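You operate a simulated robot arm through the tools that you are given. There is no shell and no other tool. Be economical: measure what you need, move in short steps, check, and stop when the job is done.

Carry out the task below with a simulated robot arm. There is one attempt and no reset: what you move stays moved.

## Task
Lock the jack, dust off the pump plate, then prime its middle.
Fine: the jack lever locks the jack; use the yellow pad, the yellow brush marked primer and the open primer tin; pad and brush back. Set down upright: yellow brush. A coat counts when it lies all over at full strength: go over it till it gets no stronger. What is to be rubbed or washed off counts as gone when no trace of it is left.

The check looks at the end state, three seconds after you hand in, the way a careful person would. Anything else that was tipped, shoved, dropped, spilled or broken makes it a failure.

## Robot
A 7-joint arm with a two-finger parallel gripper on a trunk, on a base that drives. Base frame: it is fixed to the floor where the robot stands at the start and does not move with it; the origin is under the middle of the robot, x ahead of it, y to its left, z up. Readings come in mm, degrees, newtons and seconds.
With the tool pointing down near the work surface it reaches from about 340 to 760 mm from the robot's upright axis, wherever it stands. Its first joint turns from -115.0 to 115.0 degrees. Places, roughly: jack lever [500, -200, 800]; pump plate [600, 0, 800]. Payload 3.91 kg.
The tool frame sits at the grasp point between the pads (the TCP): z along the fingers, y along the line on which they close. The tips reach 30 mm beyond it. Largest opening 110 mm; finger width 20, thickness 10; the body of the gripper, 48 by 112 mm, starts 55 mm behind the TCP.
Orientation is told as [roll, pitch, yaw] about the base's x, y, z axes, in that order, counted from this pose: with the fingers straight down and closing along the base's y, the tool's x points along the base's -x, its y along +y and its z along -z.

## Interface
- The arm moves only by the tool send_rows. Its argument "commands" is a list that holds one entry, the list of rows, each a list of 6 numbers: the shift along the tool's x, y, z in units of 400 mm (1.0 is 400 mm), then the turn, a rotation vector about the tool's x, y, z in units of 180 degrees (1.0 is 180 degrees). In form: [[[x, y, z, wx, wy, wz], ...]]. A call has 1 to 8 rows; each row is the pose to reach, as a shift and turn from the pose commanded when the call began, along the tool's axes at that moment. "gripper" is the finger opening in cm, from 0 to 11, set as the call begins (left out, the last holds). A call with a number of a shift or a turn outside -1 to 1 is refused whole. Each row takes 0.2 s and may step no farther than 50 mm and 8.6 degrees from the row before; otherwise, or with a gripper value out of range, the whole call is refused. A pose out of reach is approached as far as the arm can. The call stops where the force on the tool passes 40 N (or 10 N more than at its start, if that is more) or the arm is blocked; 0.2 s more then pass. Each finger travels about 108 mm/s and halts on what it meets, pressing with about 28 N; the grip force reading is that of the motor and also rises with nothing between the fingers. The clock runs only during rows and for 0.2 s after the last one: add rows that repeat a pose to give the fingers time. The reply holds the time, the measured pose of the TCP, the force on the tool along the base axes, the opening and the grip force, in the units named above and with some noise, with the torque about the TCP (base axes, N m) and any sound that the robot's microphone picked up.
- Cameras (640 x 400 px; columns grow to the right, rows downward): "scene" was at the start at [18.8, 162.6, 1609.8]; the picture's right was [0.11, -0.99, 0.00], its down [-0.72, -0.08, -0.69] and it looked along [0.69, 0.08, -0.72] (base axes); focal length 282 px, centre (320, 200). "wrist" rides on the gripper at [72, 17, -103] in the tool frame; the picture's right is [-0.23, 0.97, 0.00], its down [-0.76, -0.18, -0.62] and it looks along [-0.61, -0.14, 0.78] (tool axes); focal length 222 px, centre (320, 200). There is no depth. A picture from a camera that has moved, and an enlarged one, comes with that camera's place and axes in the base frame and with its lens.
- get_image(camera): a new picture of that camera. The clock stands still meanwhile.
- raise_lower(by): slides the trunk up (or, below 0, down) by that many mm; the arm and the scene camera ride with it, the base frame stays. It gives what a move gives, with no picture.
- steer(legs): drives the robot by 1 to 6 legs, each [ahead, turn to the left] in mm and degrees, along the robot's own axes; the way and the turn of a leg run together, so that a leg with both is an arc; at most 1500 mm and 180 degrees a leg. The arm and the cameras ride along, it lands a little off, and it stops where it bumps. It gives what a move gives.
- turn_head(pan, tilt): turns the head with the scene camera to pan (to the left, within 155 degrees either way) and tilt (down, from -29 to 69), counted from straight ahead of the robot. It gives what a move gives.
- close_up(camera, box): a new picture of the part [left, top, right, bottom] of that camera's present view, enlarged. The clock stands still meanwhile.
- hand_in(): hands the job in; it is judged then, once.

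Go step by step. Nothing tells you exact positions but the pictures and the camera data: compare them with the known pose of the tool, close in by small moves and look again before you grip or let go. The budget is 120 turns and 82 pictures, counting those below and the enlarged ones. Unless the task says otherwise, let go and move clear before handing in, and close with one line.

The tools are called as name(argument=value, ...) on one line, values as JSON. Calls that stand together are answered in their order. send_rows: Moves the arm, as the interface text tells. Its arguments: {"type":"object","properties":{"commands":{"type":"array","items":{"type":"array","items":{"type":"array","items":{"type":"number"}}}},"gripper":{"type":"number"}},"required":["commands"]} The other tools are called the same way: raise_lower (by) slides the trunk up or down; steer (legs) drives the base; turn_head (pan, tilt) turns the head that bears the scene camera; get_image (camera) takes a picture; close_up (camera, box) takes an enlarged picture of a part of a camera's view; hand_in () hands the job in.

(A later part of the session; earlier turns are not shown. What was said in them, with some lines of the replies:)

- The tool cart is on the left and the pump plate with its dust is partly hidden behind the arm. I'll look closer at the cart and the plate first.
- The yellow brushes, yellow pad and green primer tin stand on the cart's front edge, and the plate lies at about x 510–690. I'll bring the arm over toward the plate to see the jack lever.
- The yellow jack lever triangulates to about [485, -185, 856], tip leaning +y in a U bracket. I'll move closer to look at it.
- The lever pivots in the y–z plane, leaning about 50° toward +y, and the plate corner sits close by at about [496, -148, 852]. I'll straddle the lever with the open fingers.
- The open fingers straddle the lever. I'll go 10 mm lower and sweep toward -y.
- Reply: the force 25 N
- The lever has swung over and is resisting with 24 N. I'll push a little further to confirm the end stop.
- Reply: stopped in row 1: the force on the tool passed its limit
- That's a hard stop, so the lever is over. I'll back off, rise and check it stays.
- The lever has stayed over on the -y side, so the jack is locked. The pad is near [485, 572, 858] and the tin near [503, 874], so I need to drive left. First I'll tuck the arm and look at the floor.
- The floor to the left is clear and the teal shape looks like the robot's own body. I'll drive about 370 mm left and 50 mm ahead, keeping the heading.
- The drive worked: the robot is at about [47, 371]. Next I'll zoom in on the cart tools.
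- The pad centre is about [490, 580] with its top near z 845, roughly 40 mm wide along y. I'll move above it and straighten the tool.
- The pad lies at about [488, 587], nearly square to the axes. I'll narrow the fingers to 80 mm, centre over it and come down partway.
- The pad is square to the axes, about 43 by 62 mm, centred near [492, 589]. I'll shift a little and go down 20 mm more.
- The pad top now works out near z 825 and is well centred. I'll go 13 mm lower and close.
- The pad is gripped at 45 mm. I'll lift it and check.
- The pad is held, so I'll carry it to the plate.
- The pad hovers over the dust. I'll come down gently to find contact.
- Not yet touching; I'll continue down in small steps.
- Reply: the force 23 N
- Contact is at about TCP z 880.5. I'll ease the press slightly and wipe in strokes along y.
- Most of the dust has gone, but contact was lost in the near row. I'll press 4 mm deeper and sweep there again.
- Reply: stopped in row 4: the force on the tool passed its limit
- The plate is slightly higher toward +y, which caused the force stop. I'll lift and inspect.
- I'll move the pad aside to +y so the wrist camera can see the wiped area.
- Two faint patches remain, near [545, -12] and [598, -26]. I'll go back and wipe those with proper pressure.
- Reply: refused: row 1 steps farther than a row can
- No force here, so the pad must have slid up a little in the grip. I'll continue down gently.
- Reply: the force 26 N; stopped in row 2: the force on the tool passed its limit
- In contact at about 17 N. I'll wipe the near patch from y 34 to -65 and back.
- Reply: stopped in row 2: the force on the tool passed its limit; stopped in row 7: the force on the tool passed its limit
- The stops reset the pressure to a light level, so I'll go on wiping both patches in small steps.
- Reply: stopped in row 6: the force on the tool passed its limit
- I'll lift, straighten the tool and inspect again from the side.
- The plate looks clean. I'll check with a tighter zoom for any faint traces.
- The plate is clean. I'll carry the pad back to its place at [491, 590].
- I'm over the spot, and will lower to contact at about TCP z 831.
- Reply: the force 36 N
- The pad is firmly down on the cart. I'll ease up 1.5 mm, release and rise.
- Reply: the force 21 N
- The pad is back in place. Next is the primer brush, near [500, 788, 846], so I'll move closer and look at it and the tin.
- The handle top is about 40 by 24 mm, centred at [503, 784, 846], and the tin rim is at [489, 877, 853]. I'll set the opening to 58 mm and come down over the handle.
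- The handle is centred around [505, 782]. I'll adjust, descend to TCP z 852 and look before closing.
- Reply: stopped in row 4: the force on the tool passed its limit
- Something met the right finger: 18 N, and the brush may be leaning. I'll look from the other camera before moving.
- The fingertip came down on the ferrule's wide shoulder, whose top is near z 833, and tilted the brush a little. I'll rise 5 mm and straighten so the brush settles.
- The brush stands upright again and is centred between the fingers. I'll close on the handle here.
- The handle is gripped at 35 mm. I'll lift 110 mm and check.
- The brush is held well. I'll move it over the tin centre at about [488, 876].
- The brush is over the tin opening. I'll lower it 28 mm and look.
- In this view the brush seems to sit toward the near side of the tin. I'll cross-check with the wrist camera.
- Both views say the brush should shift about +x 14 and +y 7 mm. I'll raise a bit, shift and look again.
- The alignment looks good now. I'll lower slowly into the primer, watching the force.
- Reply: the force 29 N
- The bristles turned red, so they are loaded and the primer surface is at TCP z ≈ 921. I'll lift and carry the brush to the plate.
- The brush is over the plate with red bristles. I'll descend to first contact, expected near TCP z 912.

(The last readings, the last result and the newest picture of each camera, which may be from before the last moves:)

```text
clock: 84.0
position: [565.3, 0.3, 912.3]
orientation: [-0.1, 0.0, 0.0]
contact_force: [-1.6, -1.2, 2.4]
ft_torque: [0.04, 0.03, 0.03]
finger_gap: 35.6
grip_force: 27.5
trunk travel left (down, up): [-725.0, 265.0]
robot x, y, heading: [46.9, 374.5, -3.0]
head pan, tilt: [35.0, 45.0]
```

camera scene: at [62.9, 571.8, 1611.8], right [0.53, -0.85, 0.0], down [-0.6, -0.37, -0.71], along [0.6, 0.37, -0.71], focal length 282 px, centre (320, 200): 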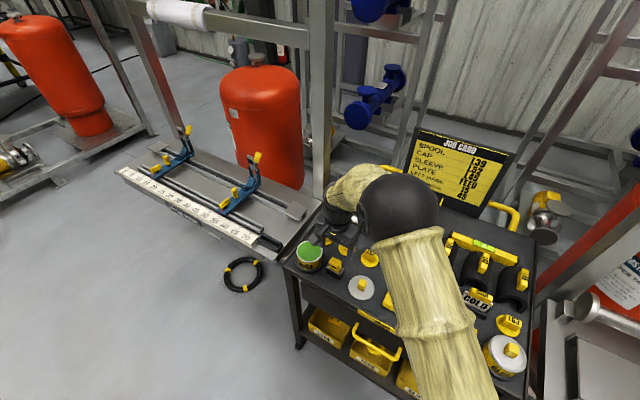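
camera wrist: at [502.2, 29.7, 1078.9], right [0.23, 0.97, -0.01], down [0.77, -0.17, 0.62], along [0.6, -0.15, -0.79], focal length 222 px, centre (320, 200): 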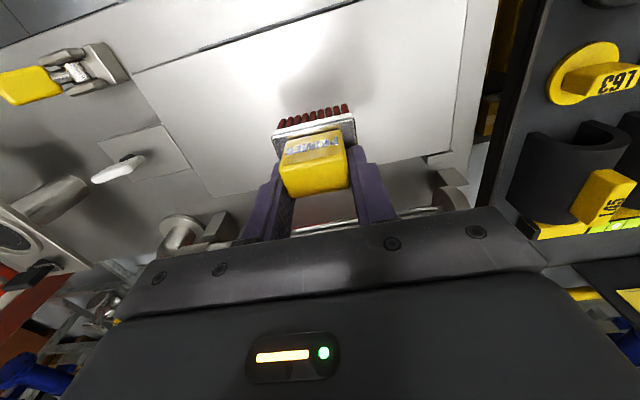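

It's touching. I'll press 1 mm more and brush the middle in strokes.

send_rows(commands=[[[0, 0, 0.003, 0, 0, 0], [0, 0.06, 0.003, 0, 0, 0], [0, 0.1, 0.003, 0, 0, 0], [0, 0.03, 0.003, 0, 0, 0], [0, -0.04, 0.003, 0, 0, 0], [0, -0.1, 0.003, 0, 0, 0], [-0.04, -0.1, 0.003, 0, 0, 0], [-0.04, -0.03, 0.003, 0, 0, 0]]])

send_rows(commands=[[[0, 0.06, 0, 0, 0, 0], [0, 0.13, 0, 0, 0, 0], [0.04, 0.13, 0, 0, 0, 0], [0.08, 0.13, 0, 0, 0, 0], [0.08, 0.06, 0, 0, 0, 0], [0.08, 0, 0, 0, 0, 0], [0.08, -0.07, 0, 0, 0, 0], [0.04, -0.07, 0, 0, 0, 0]]])

get_image(camera="wrist")

```text
clock: 85.8
position: [579.3, -10.8, 910.9]
orientation: [-0.2, -0.2, 0.0]
contact_force: [-0.2, -0.8, 22.4]
ft_torque: [0.28, 0.26, 0.06]
finger_gap: 35.4
grip_force: 27.5
trunk travel left (down, up): [-725.0, 265.0]
robot x, y, heading: [43.8, 377.1, -2.9]
head pan, tilt: [35.0, 45.0]
```

```text
clock: 87.6
position: [560.8, -40.8, 911.3]
orientation: [-0.3, 0.0, 0.0]
contact_force: [-7.4, -2.8, 24.3]
ft_torque: [0.24, 0.61, 0.18]
finger_gap: 35.5
grip_force: 27.7
trunk travel left (down, up): [-725.0, 265.0]
robot x, y, heading: [47.3, 375.4, -2.9]
head pan, tilt: [35.0, 45.0]
```

```text
17 pictures are left
camera wrist: at [488.6, -23.4, 1014.4], right [0.23, 0.97, -0.01], down [0.76, -0.17, 0.62], along [0.61, -0.15, -0.78], focal length 222 px, centre (320, 200)
```

wrist: 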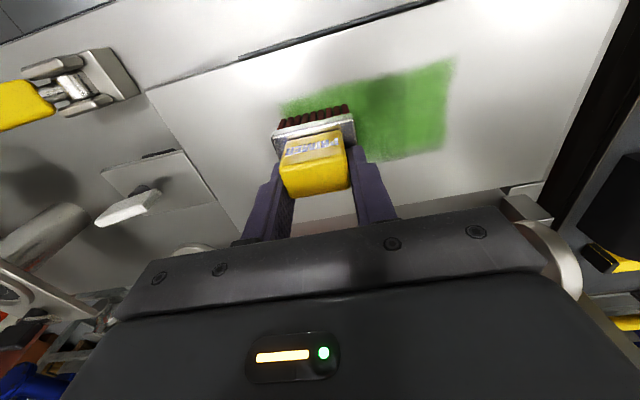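

Green primer is going on over about y ±70 mm. I'll repeat passes to bring it to full strength.

send_rows(commands=[[[0, 0.1, -0.001, 0, 0, 0], [0, 0.2, -0.001, 0, 0, 0], [0.055, 0.2, -0.001, 0, 0, 0], [0.055, 0.1, -0.001, 0, 0, 0], [0.055, 0, -0.001, 0, 0, 0], [-0.02, 0, -0.001, 0, 0, 0], [-0.02, 0.1, -0.001, 0, 0, 0], [-0.02, 0.2, -0.001, 0, 0, 0]]])

send_rows(commands=[[[-0.06, 0, 0, 0, 0, 0], [-0.06, -0.1, 0, 0, 0, 0], [-0.06, -0.2, 0, 0, 0, 0], [-0.03, -0.2, 0, 0, 0, 0], [-0.03, -0.1, 0, 0, 0, 0], [-0.03, 0, 0, 0, 0, 0], [0.02, 0, 0, 0, 0, 0], [0.02, -0.1, 0, 0, 0, 0]]])

send_rows(commands=[[[0, -0.1, 0, 0, 0, 0], [0.04, -0.1, 0, 0, 0, 0], [0.04, 0, 0, 0, 0, 0], [0.04, 0.1, 0, 0, 0, 0], [-0.01, 0.1, 0, 0, 0, 0], [-0.01, 0, 0, 0, 0, 0], [-0.01, -0.1, 0, 0, 0, 0]]])

get_image(camera="wrist")

```text
clock: 89.4
position: [571.3, 42.8, 911.0]
orientation: [-0.2, 0.1, 0.1]
contact_force: [-0.3, 0.1, 0.5]
ft_torque: [0.11, -0.05, 0.02]
finger_gap: 35.2
grip_force: 27.8
trunk travel left (down, up): [-725.0, 265.0]
robot x, y, heading: [46.9, 375.3, -3.2]
head pan, tilt: [35.0, 45.0]
```

```text
clock: 91.2
position: [565.3, 1.8, 909.1]
orientation: [-0.2, -0.2, 0.1]
contact_force: [1.8, 5.5, 29.6]
ft_torque: [0.52, 0.18, -0.12]
finger_gap: 35.3
grip_force: 28.2
trunk travel left (down, up): [-725.0, 265.0]
robot x, y, heading: [49.6, 369.6, -3.0]
head pan, tilt: [35.0, 45.0]
```

```text
clock: 92.8
position: [570.9, -41.0, 910.8]
orientation: [-0.1, -0.1, 0.1]
contact_force: [0.8, 1.5, 10.9]
ft_torque: [0.22, -0.06, -0.04]
finger_gap: 35.0
grip_force: 28.1
trunk travel left (down, up): [-725.0, 265.0]
robot x, y, heading: [49.3, 374.0, -2.9]
head pan, tilt: [35.0, 45.0]
```

```text
16 pictures are left
camera wrist: at [498.0, -23.6, 1014.4], right [0.23, 0.97, 0.0], down [0.76, -0.17, 0.62], along [0.61, -0.14, -0.78], focal length 222 px, centre (320, 200)
```

wrist: 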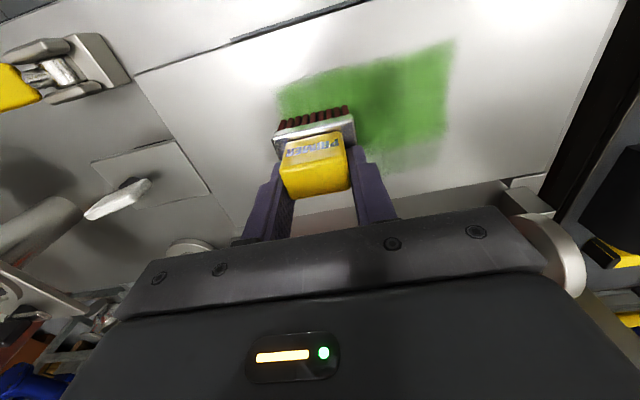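

It's getting denser. I'll do another set of passes, especially the far and near rows, then inspect.

send_rows(commands=[[[-0.045, 0, 0.001, 0, 0, 0], [-0.045, 0.1, 0.001, 0, 0, 0], [-0.045, 0.2, 0.001, 0, 0, 0], [-0.03, 0.2, 0.001, 0, 0, 0], [-0.03, 0.1, 0.001, 0, 0, 0], [-0.03, 0, 0.001, 0, 0, 0], [0.01, 0, 0.001, 0, 0, 0], [0.01, 0.1, 0.001, 0, 0, 0]]])

send_rows(commands=[[[0, 0.1, 0, 0, 0, 0], [0.04, 0.1, 0, 0, 0, 0], [0.04, 0, 0, 0, 0, 0], [0.04, -0.1, 0, 0, 0, 0], [0.06, -0.1, 0, 0, 0, 0], [0.06, 0, 0, 0, 0, 0], [0.06, 0.1, 0, 0, 0, 0], [0.02, 0.1, 0, 0, 0, 0]]])

send_rows(commands=[[[0, 0, -0.08, 0, 0, 0], [0, 0.05, -0.16, 0, 0, 0], [0, 0.15, -0.2, 0, 0, 0], [0.03, 0.25, -0.22, 0, 0, 0], [0.03, 0.35, -0.22, 0, 0, 0]]])

close_up(camera="wrist", box=[40, 60, 360, 260])

```text
clock: 94.6
position: [563.8, -1.7, 910.1]
orientation: [-0.2, 0.1, 0.1]
contact_force: [-2.0, -1.5, 24.6]
ft_torque: [0.2, 0.22, 0.09]
finger_gap: 35.2
grip_force: 28.3
trunk travel left (down, up): [-725.0, 265.0]
robot x, y, heading: [47.8, 374.4, -2.9]
head pan, tilt: [35.0, 45.0]
```

```text
clock: 96.4
position: [550.9, 40.5, 910.8]
orientation: [0.0, 0.0, 0.2]
contact_force: [-11.2, 0.4, 35.0]
ft_torque: [0.25, 0.87, 0.09]
finger_gap: 35.2
grip_force: 27.9
trunk travel left (down, up): [-725.0, 265.0]
robot x, y, heading: [47.6, 371.8, -3.1]
head pan, tilt: [35.0, 45.0]
```

```text
clock: 97.6
position: [542.4, 182.2, 995.7]
orientation: [-0.1, 0.0, 0.1]
contact_force: [0.6, 0.4, -1.0]
ft_torque: [0.0, 0.04, 0.01]
finger_gap: 35.5
grip_force: 28.4
trunk travel left (down, up): [-725.0, 265.0]
robot x, y, heading: [43.9, 373.5, -3.0]
head pan, tilt: [35.0, 45.0]
```

```text
2.00 times, centred on (200, 160) of wrist
camera zoom: at [471.9, 199.6, 1100.6], right [0.23, 0.97, 0.0], down [0.76, -0.18, 0.62], along [0.61, -0.14, -0.78], focal length 444 px, centre (560, 280)
```

zoom: 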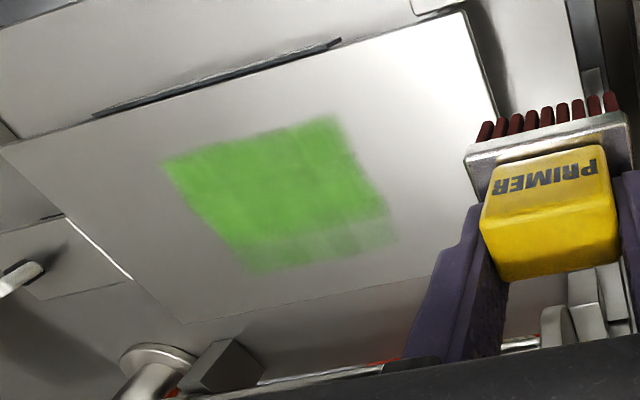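

The coat is strong except for a lighter strip on the far side, at x ≈ 590–605. I'll go back over that strip.

send_rows(commands=[[[-0.05, -0.1, 0.02, 0, 0, 0], [-0.1, -0.2, 0.05, 0, 0, 0], [-0.13, -0.3, 0.08, 0, 0, 0], [-0.13, -0.355, 0.14, 0, 0, 0], [-0.13, -0.355, 0.2, 0, 0, 0], [-0.13, -0.355, 0.2075, 0, 0, 0], [-0.13, -0.355, 0.2075, 0, 0, 0]]])

send_rows(commands=[[[0, 0, 0.004, 0, 0, 0], [0, 0, 0.006, 0, 0, 0], [0, 0, 0.006, 0, 0, 0]]])

```text
clock: 99.2
position: [597.7, 39.9, 912.3]
orientation: [-0.1, 0.1, 0.2]
contact_force: [0.2, 0.3, 0.2]
ft_torque: [-0.02, 0.03, 0.01]
finger_gap: 35.4
grip_force: 27.9
trunk travel left (down, up): [-725.0, 265.0]
robot x, y, heading: [46.3, 372.1, -2.9]
head pan, tilt: [35.0, 45.0]
```

```text
clock: 100.0
position: [597.1, 39.2, 910.9]
orientation: [-0.1, 0.0, 0.1]
contact_force: [0.5, 0.5, -0.7]
ft_torque: [-0.01, 0.0, -0.01]
finger_gap: 35.6
grip_force: 27.8
trunk travel left (down, up): [-725.0, 265.0]
robot x, y, heading: [49.3, 373.8, -3.1]
head pan, tilt: [35.0, 45.0]
```

send_rows(commands=[[[0, 0, 0.003, 0, 0, 0], [0, 0, 0.005, 0, 0, 0], [0, 0, 0.005, 0, 0, 0]]])

send_rows(commands=[[[0, -0.1, 0.002, 0, 0, 0], [0, -0.2, 0.002, 0, 0, 0], [0.01, -0.1, 0.002, 0, 0, 0], [0.01, 0, 0.002, 0, 0, 0], [0.01, -0.1, 0.002, 0, 0, 0], [0.01, -0.2, 0.002, 0, 0, 0], [0, -0.1, 0.002, 0, 0, 0], [0, 0, 0.002, 0, 0, 0]]])

send_rows(commands=[[[0.01, 0.02, 0, 0, 0, 0], [0.01, -0.08, 0, 0, 0, 0], [0.01, -0.18, 0, 0, 0, 0], [0, -0.2, 0, 0, 0, 0], [0, -0.1, 0, 0, 0, 0], [0, 0, 0, 0, 0, 0], [0.02, -0.1, 0, 0, 0, 0], [0.02, -0.2, 0, 0, 0, 0]]])

get_image(camera="wrist")

```text
clock: 100.8
position: [595.8, 39.7, 910.0]
orientation: [-0.1, -0.2, 0.1]
contact_force: [0.1, 2.1, 8.1]
ft_torque: [0.33, -0.04, -0.06]
finger_gap: 35.7
grip_force: 28.2
trunk travel left (down, up): [-725.0, 265.0]
robot x, y, heading: [46.6, 375.3, -2.9]
head pan, tilt: [35.0, 45.0]
```

```text
clock: 102.6
position: [594.7, 40.6, 909.9]
orientation: [0.1, 0.0, 0.2]
contact_force: [0.4, -1.0, 12.4]
ft_torque: [-0.04, -0.16, 0.01]
finger_gap: 35.3
grip_force: 28.2
trunk travel left (down, up): [-725.0, 265.0]
robot x, y, heading: [48.5, 375.1, -3.1]
head pan, tilt: [35.0, 45.0]
```

```text
clock: 104.4
position: [588.2, -39.6, 910.8]
orientation: [-0.1, 0.1, 0.3]
contact_force: [0.9, -0.1, -0.4]
ft_torque: [0.01, -0.01, -0.01]
finger_gap: 35.3
grip_force: 27.7
trunk travel left (down, up): [-725.0, 265.0]
robot x, y, heading: [47.1, 369.5, -2.9]
head pan, tilt: [35.0, 45.0]
```

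```text
14 pictures are left
camera wrist: at [517.1, -22.0, 1014.7], right [0.22, 0.97, 0.0], down [0.76, -0.17, 0.62], along [0.61, -0.14, -0.78], focal length 222 px, centre (320, 200)
```

wrist: 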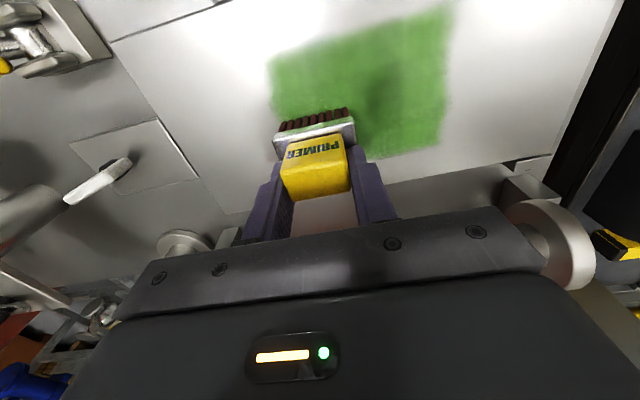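

It looks fuller. I'll do one more complete pass over everything, then inspect.

send_rows(commands=[[[-0.02, 0, 0.004, 0, 0, 0], [-0.02, 0.1, 0.004, 0, 0, 0], [-0.02, 0.2, 0.004, 0, 0, 0], [0.03, 0.2, 0.004, 0, 0, 0], [0.03, 0.1, 0.004, 0, 0, 0], [0.03, 0, 0.004, 0, 0, 0], [0.08, 0, 0.004, 0, 0, 0], [0.08, 0.1, 0.004, 0, 0, 0]]])

send_rows(commands=[[[0, 0.1, 0, 0, 0, 0], [0.045, 0.1, 0, 0, 0, 0], [0.045, 0, 0, 0, 0, 0], [0.045, -0.1, 0, 0, 0, 0], [-0.02, -0.1, 0, 0, 0, 0], [-0.02, 0, 0, 0, 0, 0], [-0.02, 0.1, 0, 0, 0, 0]]])

send_rows(commands=[[[0, 0, -0.08, 0, 0, 0], [0, 0.05, -0.16, 0, 0, 0], [0, 0.15, -0.2, 0, 0, 0], [0.03, 0.25, -0.22, 0, 0, 0], [0.03, 0.35, -0.22, 0, 0, 0]]])

close_up(camera="wrist", box=[80, 90, 280, 230])

```text
clock: 106.2
position: [553.1, -5.8, 911.0]
orientation: [-0.5, -0.2, 0.0]
contact_force: [-3.4, -7.3, 40.3]
ft_torque: [0.25, 0.43, 0.1]
finger_gap: 35.2
grip_force: 27.8
trunk travel left (down, up): [-725.0, 265.0]
robot x, y, heading: [44.8, 374.5, -3.0]
head pan, tilt: [35.0, 45.0]
```

```text
clock: 107.8
position: [565.2, 36.4, 910.1]
orientation: [-0.4, -0.3, 0.2]
contact_force: [1.7, -9.2, 39.6]
ft_torque: [0.22, 0.32, 0.03]
finger_gap: 35.6
grip_force: 28.2
trunk travel left (down, up): [-725.0, 265.0]
robot x, y, heading: [47.4, 374.4, -3.3]
head pan, tilt: [35.0, 45.0]
```

```text
clock: 109.0
position: [549.5, 177.1, 995.0]
orientation: [-0.2, 0.0, 0.1]
contact_force: [-1.8, -0.5, -1.0]
ft_torque: [-0.02, -0.01, 0.0]
finger_gap: 35.5
grip_force: 28.0
trunk travel left (down, up): [-725.0, 265.0]
robot x, y, heading: [45.5, 371.3, -3.1]
head pan, tilt: [35.0, 45.0]
```

```text
2.86 times, centred on (180, 160) of wrist
camera zoom: at [477.4, 194.2, 1098.3], right [0.23, 0.97, 0.0], down [0.76, -0.18, 0.62], along [0.61, -0.14, -0.78], focal length 635 px, centre (720, 314)
```

zoom: 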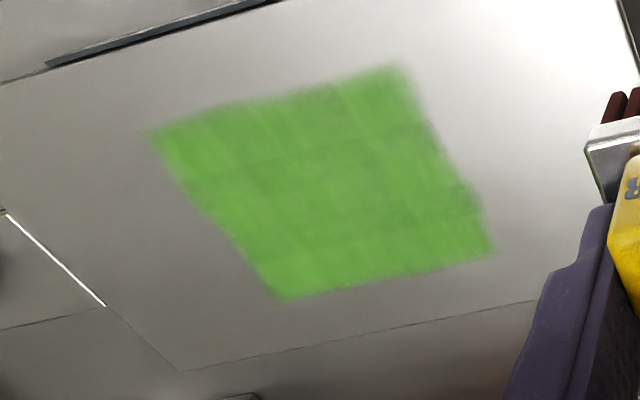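

The coat is uniform over about 120 × 92 mm around the plate centre. To be sure of covering the whole dusted middle, I'll widen it by about 20 mm on each y side.

send_rows(commands=[[[0.02, -0.1, 0.02, 0, 0, 0], [0.024, -0.2, 0.06, 0, 0, 0], [0.024, -0.2875, 0.1, 0, 0, 0], [0.024, -0.2875, 0.16, 0, 0, 0], [0.024, -0.2875, 0.21, 0, 0, 0], [0.024, -0.2875, 0.216, 0, 0, 0], [0.024, -0.2875, 0.216, 0, 0, 0]]])

send_rows(commands=[[[-0.07, 0, 0.002, 0, 0, 0], [-0.145, 0, 0.002, 0, 0, 0], [-0.07, 0, 0.002, 0, 0, 0], [0, 0, 0.002, 0, 0, 0], [0, -0.02, 0.003, 0, 0, 0], [-0.07, -0.02, 0.003, 0, 0, 0], [-0.145, -0.02, 0.003, 0, 0, 0], [-0.07, 0, 0.003, 0, 0, 0]]])

send_rows(commands=[[[0.07, 0, 0, 0, 0, 0], [0, 0, 0, 0, 0, 0], [-0.075, 0, 0, 0, 0, 0], [0, 0, 0, 0, 0, 0], [0.07, 0, 0, 0, 0, 0], [0.07, -0.1, 0, 0, 0, 0], [0.07, -0.2, 0, 0, 0, 0], [0.07, -0.3, 0, 0, 0, 0]]])

```text
clock: 110.6
position: [543.4, 64.2, 910.8]
orientation: [-0.2, -0.2, 0.0]
contact_force: [0.3, -1.0, 16.0]
ft_torque: [0.33, 0.02, -0.01]
finger_gap: 35.8
grip_force: 28.0
trunk travel left (down, up): [-725.0, 265.0]
robot x, y, heading: [47.4, 370.9, -2.9]
head pan, tilt: [35.0, 45.0]
```

```text
clock: 112.0
position: [561.5, 53.7, 910.7]
orientation: [-0.4, 0.0, 0.0]
contact_force: [-0.9, 0.5, 19.0]
ft_torque: [0.52, 0.05, 0.05]
finger_gap: 35.5
grip_force: 27.6
trunk travel left (down, up): [-725.0, 265.0]
robot x, y, heading: [47.2, 375.4, -2.8]
head pan, tilt: [35.0, 45.0]
stopped in row 7: the force on the tool passed its limit (the readings are from after the stop); the commanded pose is now the measured one
```

```text
clock: 113.8
position: [530.8, -67.4, 910.9]
orientation: [-0.6, -0.1, 0.0]
contact_force: [0.8, 5.4, 32.2]
ft_torque: [0.95, -0.09, -0.09]
finger_gap: 35.4
grip_force: 27.7
trunk travel left (down, up): [-725.0, 265.0]
robot x, y, heading: [48.1, 371.8, -2.8]
head pan, tilt: [35.0, 45.0]
```

Next is the -y edge, with slightly eased pressure.

send_rows(commands=[[[-0.02, 0.01, -0.002, 0, 0, 0], [-0.1, 0.01, -0.002, 0, 0, 0], [-0.17, 0.01, -0.002, 0, 0, 0], [-0.1, 0.01, -0.002, 0, 0, 0], [-0.02, 0.01, -0.002, 0, 0, 0], [-0.02, 0.03, -0.002, 0, 0, 0], [-0.1, 0.03, -0.002, 0, 0, 0], [-0.17, 0.03, -0.002, 0, 0, 0]]])

send_rows(commands=[[[0.07, -0.01, 0, 0, 0, 0], [0.15, -0.01, 0, 0, 0, 0], [0.07, -0.01, 0, 0, 0, 0], [0, 0, 0, 0, 0, 0], [0, 0.1, 0, 0, 0, 0], [0, 0.2, 0, 0, 0, 0], [0, 0.28, 0, 0, 0, 0], [0.07, 0.28, 0, 0, 0, 0]]])

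send_rows(commands=[[[0.07, 0, 0, 0, 0, 0], [0, 0, 0, 0, 0, 0], [-0.07, 0, 0, 0, 0, 0], [0, 0, 0, 0, 0, 0], [0, 0, -0.08, 0, 0, 0], [0, 0.1, -0.16, 0, 0, 0], [0, 0.2, -0.22, 0, 0, 0], [0.03, 0.3, -0.22, 0, 0, 0]]])

close_up(camera="wrist", box=[60, 80, 300, 240])

```text
clock: 115.6
position: [596.8, -54.2, 911.7]
orientation: [-0.2, 0.2, 0.0]
contact_force: [-5.9, -0.4, 23.9]
ft_torque: [0.4, 0.38, 0.1]
finger_gap: 35.8
grip_force: 27.8
trunk travel left (down, up): [-725.0, 265.0]
robot x, y, heading: [43.5, 373.5, -3.2]
head pan, tilt: [35.0, 45.0]
```

```text
clock: 117.1
position: [604.9, 33.4, 911.2]
orientation: [-0.6, -0.4, 0.0]
contact_force: [-0.9, 5.3, 15.3]
ft_torque: [0.79, 0.24, 0.01]
finger_gap: 35.5
grip_force: 28.2
trunk travel left (down, up): [-725.0, 265.0]
robot x, y, heading: [44.5, 376.1, -3.1]
head pan, tilt: [35.0, 45.0]
stopped in row 7: the force on the tool passed its limit (the readings are from after the stop); the commanded pose is now the measured one
```

```text
refused: row 6 steps farther than a row can; nothing moved
```

```text
2.50 times, centred on (180, 160) of wrist
camera zoom: at [532.6, 52.4, 1014.0], right [0.23, 0.97, -0.01], down [0.76, -0.17, 0.63], along [0.61, -0.15, -0.78], focal length 555 px, centre (670, 300)
```

zoom: 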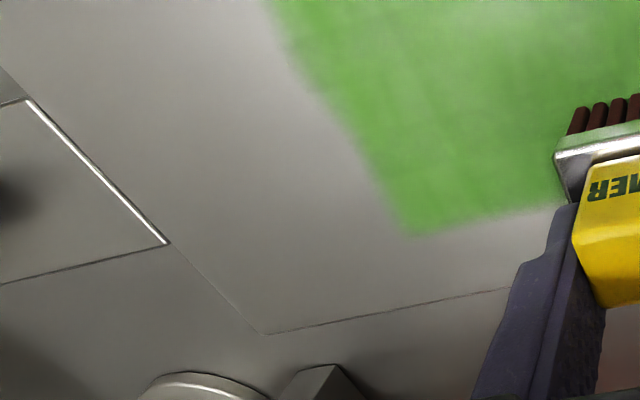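

I'll finish the far +y corner, then lift and inspect.

send_rows(commands=[[[0.01, 0.07, 0, 0.003, 0, 0], [0.09, 0.07, 0, 0.003, 0, 0], [0.17, 0.07, 0, 0.003, 0, 0], [0.09, 0.07, 0, 0.003, 0, 0], [0.01, 0.07, 0, 0.003, 0, 0], [0.09, 0.05, 0, 0.003, 0, 0], [0.17, 0.05, 0, 0.003, 0, 0]]])

send_rows(commands=[[[0, 0, -0.08, 0, 0, 0], [0, 0.06, -0.15, 0, 0, 0], [0, 0.14, -0.2, 0, 0, 0], [0, 0.24, -0.22, 0, 0, 0], [0, 0.32, -0.22, 0, 0, 0]]])

close_up(camera="wrist", box=[60, 80, 300, 240])

```text
clock: 118.0
position: [543.6, 57.7, 911.0]
orientation: [-1.2, -0.1, 0.0]
contact_force: [-6.2, 2.1, 23.1]
ft_torque: [0.78, 0.45, 0.15]
finger_gap: 35.5
grip_force: 28.3
trunk travel left (down, up): [-725.0, 265.0]
robot x, y, heading: [49.9, 372.5, -2.9]
head pan, tilt: [35.0, 45.0]
stopped in row 4: the force on the tool passed its limit (the readings are from after the stop); the commanded pose is now the measured one
```

```text
clock: 119.2
position: [545.9, 185.6, 991.9]
orientation: [-1.0, 0.1, -0.3]
contact_force: [-0.3, 0.0, -1.3]
ft_torque: [0.01, 0.03, -0.02]
finger_gap: 35.3
grip_force: 28.2
trunk travel left (down, up): [-725.0, 265.0]
robot x, y, heading: [45.5, 377.0, -2.9]
head pan, tilt: [35.0, 45.0]
```

```text
2.50 times, centred on (180, 160) of wrist
camera zoom: at [474.5, 205.3, 1094.9], right [0.23, 0.97, -0.02], down [0.76, -0.17, 0.63], along [0.61, -0.16, -0.78], focal length 555 px, centre (670, 300)
```

zoom: 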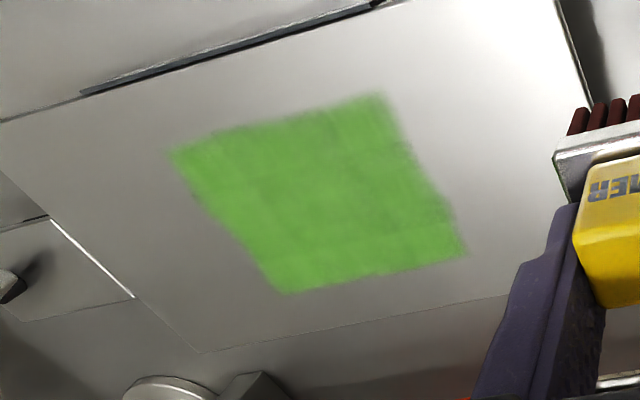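

The painted rectangle didn't grow, so its edge is the primed field itself and it's fully covered. One tight look to check uniform strength.

close_up(camera="wrist", box=[115, 105, 245, 205])

```text
4.00 times, centred on (180, 155) of wrist
camera zoom: at [474.5, 205.3, 1094.9], right [0.23, 0.97, -0.02], down [0.76, -0.17, 0.63], along [0.61, -0.16, -0.78], focal length 888 px, centre (880, 380)
```

zoom: 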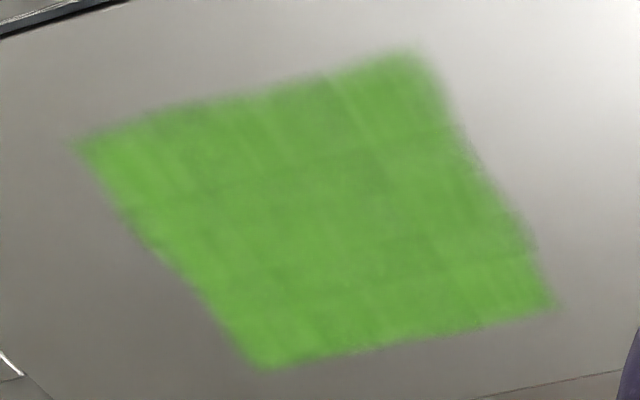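

I'll give it one more full pass for certainty, straightening the tool first.

send_rows(commands=[[[0.01, -0.1, 0.02, -0.002, 0, 0], [0.012, -0.2, 0.05, -0.004, 0, 0], [0.012, -0.3, 0.08, -0.0055, 0, 0], [0.012, -0.35, 0.14, -0.0055, 0, 0], [0.012, -0.35, 0.185, -0.0055, 0, 0], [0.012, -0.35, 0.195, -0.0055, 0, 0], [0.012, -0.35, 0.195, -0.0055, 0, 0]]])

send_rows(commands=[[[0, 0, 0.004, 0, 0, 0], [0, 0, 0.006, 0, 0, 0], [0, 0, 0.006, 0, 0, 0]]])

```text
clock: 120.8
position: [538.3, 44.8, 916.5]
orientation: [-0.1, 0.1, -0.1]
contact_force: [-0.6, 0.3, -0.8]
ft_torque: [0.02, 0.01, -0.03]
finger_gap: 35.4
grip_force: 28.0
trunk travel left (down, up): [-725.0, 265.0]
robot x, y, heading: [46.3, 373.0, -2.9]
head pan, tilt: [35.0, 45.0]
```

```text
clock: 121.6
position: [539.8, 44.2, 914.9]
orientation: [-0.1, 0.1, -0.1]
contact_force: [-0.1, -0.4, 0.0]
ft_torque: [0.01, 0.02, 0.01]
finger_gap: 35.2
grip_force: 27.8
trunk travel left (down, up): [-725.0, 265.0]
robot x, y, heading: [48.5, 374.7, -2.9]
head pan, tilt: [35.0, 45.0]
```

send_rows(commands=[[[0, 0, 0.006, 0, 0, 0], [0, 0, 0.01, 0, 0, 0], [0, 0, 0.01, 0, 0, 0]]])

send_rows(commands=[[[0, -0.1, 0.001, 0, 0, 0], [0, -0.2, 0.001, 0, 0, 0], [0.015, -0.2, 0.001, 0, 0, 0], [0.015, -0.1, 0.001, 0, 0, 0], [0.015, 0, 0.001, 0, 0, 0], [-0.04, 0, 0.001, 0, 0, 0], [-0.04, -0.1, 0.001, 0, 0, 0], [-0.04, -0.2, 0.001, 0, 0, 0]]])

send_rows(commands=[[[-0.05, 0, 0, 0, 0, 0], [-0.05, 0.1, 0, 0, 0, 0], [-0.05, 0.2, 0, 0, 0, 0], [-0.1, 0.2, 0, 0, 0, 0], [-0.1, 0.1, 0, 0, 0, 0], [-0.1, 0, 0, 0, 0, 0], [-0.12, 0.1, 0, 0, 0, 0], [-0.12, 0.2, 0, 0, 0, 0]]])

```text
clock: 122.4
position: [539.8, 44.5, 911.8]
orientation: [-0.1, 0.1, -0.2]
contact_force: [-0.5, 0.5, 0.0]
ft_torque: [-0.02, -0.01, -0.02]
finger_gap: 35.3
grip_force: 28.0
trunk travel left (down, up): [-725.0, 265.0]
robot x, y, heading: [47.0, 368.9, -2.9]
head pan, tilt: [35.0, 45.0]
```

```text
clock: 124.2
position: [559.5, -36.4, 912.5]
orientation: [-0.1, 0.1, -0.2]
contact_force: [-0.5, -1.1, -0.3]
ft_torque: [0.0, 0.02, 0.0]
finger_gap: 35.5
grip_force: 28.4
trunk travel left (down, up): [-725.0, 265.0]
robot x, y, heading: [45.1, 369.9, -3.2]
head pan, tilt: [35.0, 45.0]
```

```text
clock: 126.0
position: [599.6, 43.4, 911.3]
orientation: [-0.2, 0.0, -0.2]
contact_force: [-0.6, 0.4, 7.3]
ft_torque: [0.17, 0.0, 0.03]
finger_gap: 35.1
grip_force: 27.4
trunk travel left (down, up): [-725.0, 265.0]
robot x, y, heading: [51.0, 369.7, -3.0]
head pan, tilt: [35.0, 45.0]
```

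Contact was light, so I'll press 1 mm more and repeat the pass in reverse.

send_rows(commands=[[[0, 0, 0.003, 0, 0, 0], [0, -0.1, 0.003, 0, 0, 0], [0, -0.2, 0.003, 0, 0, 0], [0.05, -0.2, 0.003, 0, 0, 0], [0.05, -0.1, 0.003, 0, 0, 0], [0.05, 0, 0.003, 0, 0, 0], [0.1, 0, 0.003, 0, 0, 0], [0.1, -0.1, 0.003, 0, 0, 0]]])

send_rows(commands=[[[0, -0.1, 0, 0, 0, 0], [0.05, -0.1, 0, 0, 0, 0], [0.05, 0, 0, 0, 0, 0], [0.05, 0.1, 0, 0, 0, 0], [0.065, 0.1, 0, 0, 0, 0], [0.065, 0, 0, 0, 0, 0], [0.065, -0.1, 0, 0, 0, 0]]])

send_rows(commands=[[[0, 0, -0.1, 0, 0, 0], [0, 0, -0.2, 0, 0, 0], [0, 0.11, -0.22, 0, 0, 0], [0, 0.22, -0.22, 0, 0, 0], [0, 0.33, -0.22, 0, 0, 0], [0, 0.44, -0.22, 0, 0, 0], [0, 0.53, -0.22, 0, 0, 0]]])

close_up(camera="wrist", box=[60, 80, 300, 240])

```text
clock: 127.8
position: [564.3, 7.4, 910.6]
orientation: [-0.2, 0.0, -0.1]
contact_force: [0.5, -1.6, 2.7]
ft_torque: [0.01, -0.07, 0.0]
finger_gap: 35.5
grip_force: 28.2
trunk travel left (down, up): [-725.0, 265.0]
robot x, y, heading: [45.6, 372.7, -3.1]
head pan, tilt: [35.0, 45.0]
```

```text
clock: 129.4
position: [536.1, -33.3, 911.7]
orientation: [-0.1, 0.2, -0.1]
contact_force: [-0.2, -0.6, -0.7]
ft_torque: [0.02, 0.03, -0.02]
finger_gap: 35.4
grip_force: 27.8
trunk travel left (down, up): [-725.0, 265.0]
robot x, y, heading: [46.4, 377.1, -3.3]
head pan, tilt: [35.0, 45.0]
```

```text
clock: 131.0
position: [538.4, 177.1, 998.9]
orientation: [-0.2, 0.2, -0.2]
contact_force: [0.0, 0.7, -0.8]
ft_torque: [-0.02, 0.0, -0.01]
finger_gap: 35.2
grip_force: 28.3
trunk travel left (down, up): [-725.0, 265.0]
robot x, y, heading: [50.4, 369.5, -2.9]
head pan, tilt: [35.0, 45.0]
```

```text
2.50 times, centred on (180, 160) of wrist
camera zoom: at [467.2, 195.5, 1102.6], right [0.23, 0.97, 0.0], down [0.76, -0.18, 0.62], along [0.61, -0.14, -0.78], focal length 555 px, centre (670, 300)
```

zoom: 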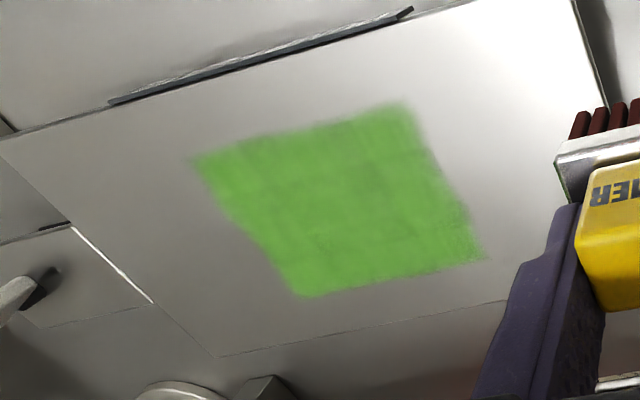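

No further change: the coat is saturated and even. I'll return the brush to its spot at about [506, 780].

send_rows(commands=[[[0.01, 0.115, 0, 0, 0, 0], [0.02, 0.23, 0, 0, 0, 0], [0.03, 0.345, 0, 0, 0, 0], [0.04, 0.46, 0, 0, 0, 0], [0.05, 0.575, 0, 0, 0, 0], [0.06, 0.69, 0, 0, 0, 0], [0.07, 0.805, 0, 0, 0, 0], [0.08, 0.92, 0, 0, 0, 0]]])

send_rows(commands=[[[0, 0.115, 0, 0, 0, 0], [0, 0.23, 0, 0, 0, 0], [0, 0.345, 0, 0, 0, 0], [0, 0.46, 0, 0, 0, 0], [0, 0.575, 0.03, 0, 0, 0], [0, 0.588, 0.13, 0, 0, 0], [0, 0.588, 0.23, 0, 0, 0], [0, 0.588, 0.23, 0, 0, 0]]])

get_image(camera="wrist")

```text
clock: 132.8
position: [504.7, 545.8, 993.6]
orientation: [-0.2, 0.1, -0.1]
contact_force: [-0.2, -0.1, -0.2]
ft_torque: [0.0, -0.03, 0.01]
finger_gap: 35.6
grip_force: 27.6
trunk travel left (down, up): [-725.0, 265.0]
robot x, y, heading: [49.9, 369.1, -3.2]
head pan, tilt: [35.0, 45.0]
```

```text
clock: 134.6
position: [507.6, 778.8, 904.2]
orientation: [-0.1, 0.1, -0.1]
contact_force: [0.3, 0.3, -0.2]
ft_torque: [0.03, 0.02, 0.0]
finger_gap: 35.5
grip_force: 28.0
trunk travel left (down, up): [-725.0, 265.0]
robot x, y, heading: [48.9, 373.5, -2.8]
head pan, tilt: [35.0, 45.0]
```

```text
8 pictures are left
camera wrist: at [435.5, 796.3, 1008.3], right [0.23, 0.97, 0.0], down [0.76, -0.18, 0.62], along [0.61, -0.14, -0.78], focal length 222 px, centre (320, 200)
```

wrist: 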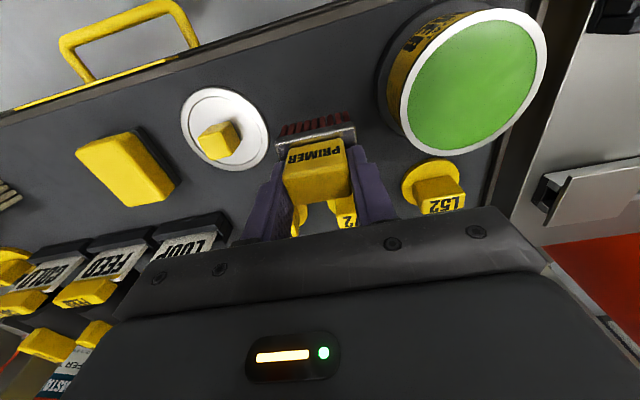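

The spot between lid and tin is clear. I'll lower to contact, near TCP z 867.

send_rows(commands=[[[0, 0, 0.04, 0, 0, 0], [0, 0, 0.07, 0, 0, 0], [0, 0, 0.082, 0, 0, 0], [0, 0, 0.082, 0, 0, 0]]])

send_rows(commands=[[[0, 0, 0.004, 0, 0, 0], [0, 0, 0.006, 0, 0, 0], [0, 0, 0.006, 0, 0, 0]]])

send_rows(commands=[[[0, 0, 0.003, 0, 0, 0], [0, 0, 0.005, 0, 0, 0], [0, 0, 0.005, 0, 0, 0]]])

```text
clock: 135.6
position: [507.9, 780.0, 872.6]
orientation: [-0.1, 0.1, -0.2]
contact_force: [0.3, 0.6, -0.7]
ft_torque: [0.0, 0.02, -0.04]
finger_gap: 35.3
grip_force: 28.1
trunk travel left (down, up): [-725.0, 265.0]
robot x, y, heading: [46.9, 370.6, -3.1]
head pan, tilt: [35.0, 45.0]
```

```text
clock: 136.4
position: [506.3, 779.7, 870.4]
orientation: [-0.1, 0.1, -0.2]
contact_force: [-0.7, 0.5, -0.7]
ft_torque: [0.0, 0.0, 0.0]
finger_gap: 35.2
grip_force: 27.6
trunk travel left (down, up): [-725.0, 265.0]
robot x, y, heading: [46.5, 371.3, -3.1]
head pan, tilt: [35.0, 45.0]
```

```text
clock: 137.2
position: [508.5, 780.1, 867.7]
orientation: [0.0, 0.0, -0.1]
contact_force: [-0.1, 0.3, -0.6]
ft_torque: [0.02, 0.02, 0.01]
finger_gap: 35.7
grip_force: 27.6
trunk travel left (down, up): [-725.0, 265.0]
robot x, y, heading: [47.0, 372.1, -2.7]
head pan, tilt: [35.0, 45.0]
```

send_rows(commands=[[[0, 0, 0.003, 0, 0, 0], [0, 0, 0.005, 0, 0, 0], [0, 0, 0.005, 0, 0, 0]]])

send_rows(commands=[[[0, 0, 0.003, 0, 0, 0], [0, 0, 0.004, 0, 0, 0], [0, 0, 0.004, 0, 0, 0]]])

```text
clock: 138.0
position: [506.5, 779.5, 866.6]
orientation: [-0.1, 0.0, -0.2]
contact_force: [-0.6, -0.6, 3.1]
ft_torque: [0.06, 0.0, -0.01]
finger_gap: 35.1
grip_force: 27.7
trunk travel left (down, up): [-725.0, 265.0]
robot x, y, heading: [45.9, 374.7, -3.0]
head pan, tilt: [35.0, 45.0]
```

```text
clock: 138.8
position: [506.4, 779.6, 864.7]
orientation: [-0.1, -0.2, -0.1]
contact_force: [0.0, 1.2, 13.8]
ft_torque: [0.09, -0.11, 0.02]
finger_gap: 35.4
grip_force: 28.0
trunk travel left (down, up): [-725.0, 265.0]
robot x, y, heading: [46.6, 373.4, -3.1]
head pan, tilt: [35.0, 45.0]
```

The brush is down with about 14 N. I'll ease up 1 mm, open slightly and rise straight.

send_rows(commands=[[[0, 0, -0.003, 0, 0, 0], [0, 0, -0.003, 0, 0, 0]]])

send_rows(commands=[[[0, 0, -0.002, 0, 0, 0], [0, 0, -0.004, 0, 0, 0], [0, 0, -0.02, 0, 0, 0], [0, 0, -0.06, 0, 0, 0], [0, 0, -0.14, 0, 0, 0], [0, 0, -0.24, 0, 0, 0], [0, 0, -0.34, 0, 0, 0]]], gripper=5.6)

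close_up(camera="scene", box=[270, 215, 430, 315])

get_image(camera="wrist")

```text
clock: 139.4
position: [506.2, 780.6, 865.2]
orientation: [0.0, -0.1, -0.2]
contact_force: [1.3, 2.3, 15.5]
ft_torque: [0.18, -0.2, 0.01]
finger_gap: 35.2
grip_force: 27.5
trunk travel left (down, up): [-725.0, 265.0]
robot x, y, heading: [47.8, 377.8, -3.0]
head pan, tilt: [35.0, 45.0]
```

```text
clock: 141.0
position: [507.0, 781.5, 1004.2]
orientation: [-0.2, 0.1, 0.0]
contact_force: [-0.2, 0.1, -0.8]
ft_torque: [0.02, -0.01, 0.01]
finger_gap: 55.9
grip_force: 0.0
trunk travel left (down, up): [-725.0, 265.0]
robot x, y, heading: [45.7, 373.6, -2.9]
head pan, tilt: [35.0, 45.0]
```

```text
4.00 times, centred on (350, 265) of scene
camera zoom: at [62.2, 571.2, 1611.8], right [0.53, -0.85, 0.0], down [-0.6, -0.37, -0.71], along [0.6, 0.38, -0.71], focal length 1129 px, centre (200, -60)
```

zoom: 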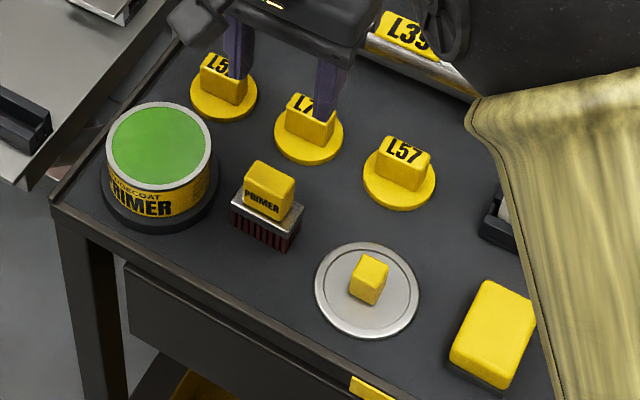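

```text
6 pictures are left
camera wrist: at [435.3, 799.3, 1107.1], right [0.23, 0.97, 0.0], down [0.76, -0.18, 0.62], along [0.61, -0.14, -0.78], focal length 222 px, centre (320, 200)
```

wrist: 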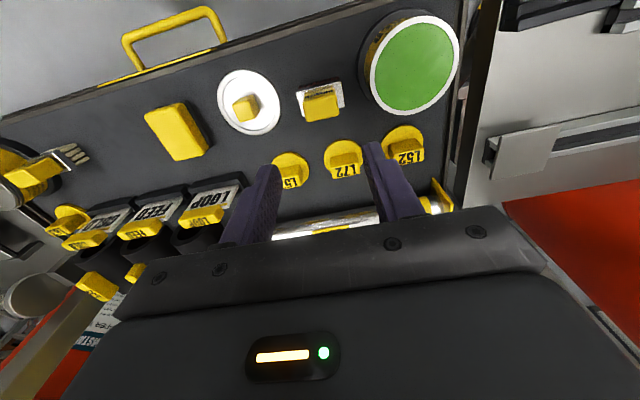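

The brush stands upright and the pad is in place. A last look at the plate and lever with the head before handing in.

turn_head(pan=-38, tilt=42)

get_image(camera="scene")

```text
clock: 142.5
position: [507.3, 782.0, 1002.1]
orientation: [0.0, 0.2, 0.0]
contact_force: [-0.9, 0.5, 0.1]
ft_torque: [-0.02, 0.03, -0.01]
finger_gap: 56.0
grip_force: 0.1
trunk travel left (down, up): [-725.0, 265.0]
robot x, y, heading: [47.3, 376.5, -2.9]
head pan, tilt: [-38.0, 42.0]
```

```text
5 pictures are left
camera scene: at [57.1, 473.9, 1616.1], right [-0.65, -0.76, 0.0], down [-0.51, 0.44, -0.74], along [0.56, -0.49, -0.67], focal length 282 px, centre (320, 200)
```

scene: 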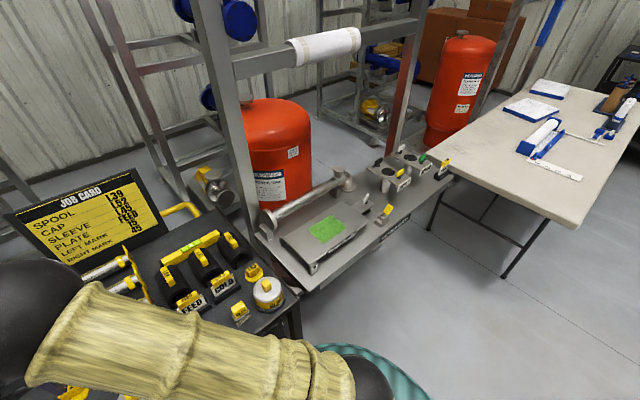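

close_up(camera="scene", box=[270, 180, 410, 280])

```text
4.00 times, centred on (340, 230) of scene
camera zoom: at [57.1, 473.9, 1616.1], right [-0.65, -0.76, 0.0], down [-0.51, 0.44, -0.74], along [0.56, -0.49, -0.67], focal length 1129 px, centre (240, 80)
```

zoom: 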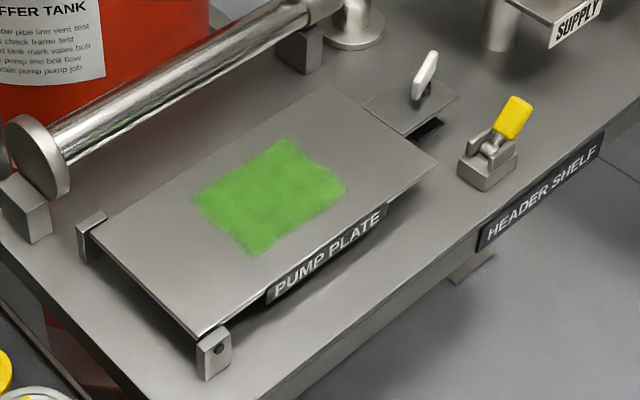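

The jack lever is still over, the middle of the plate is evenly green with no dust left, and the brush and pad are back. I'm handing in.

hand_in()

```text
The job is handed in.
```

I locked the jack, wiped the pump plate clean, and primed its middle to an even, full-strength coat. The yellow pad and brush are back in place on the cart, with the brush standing upright.
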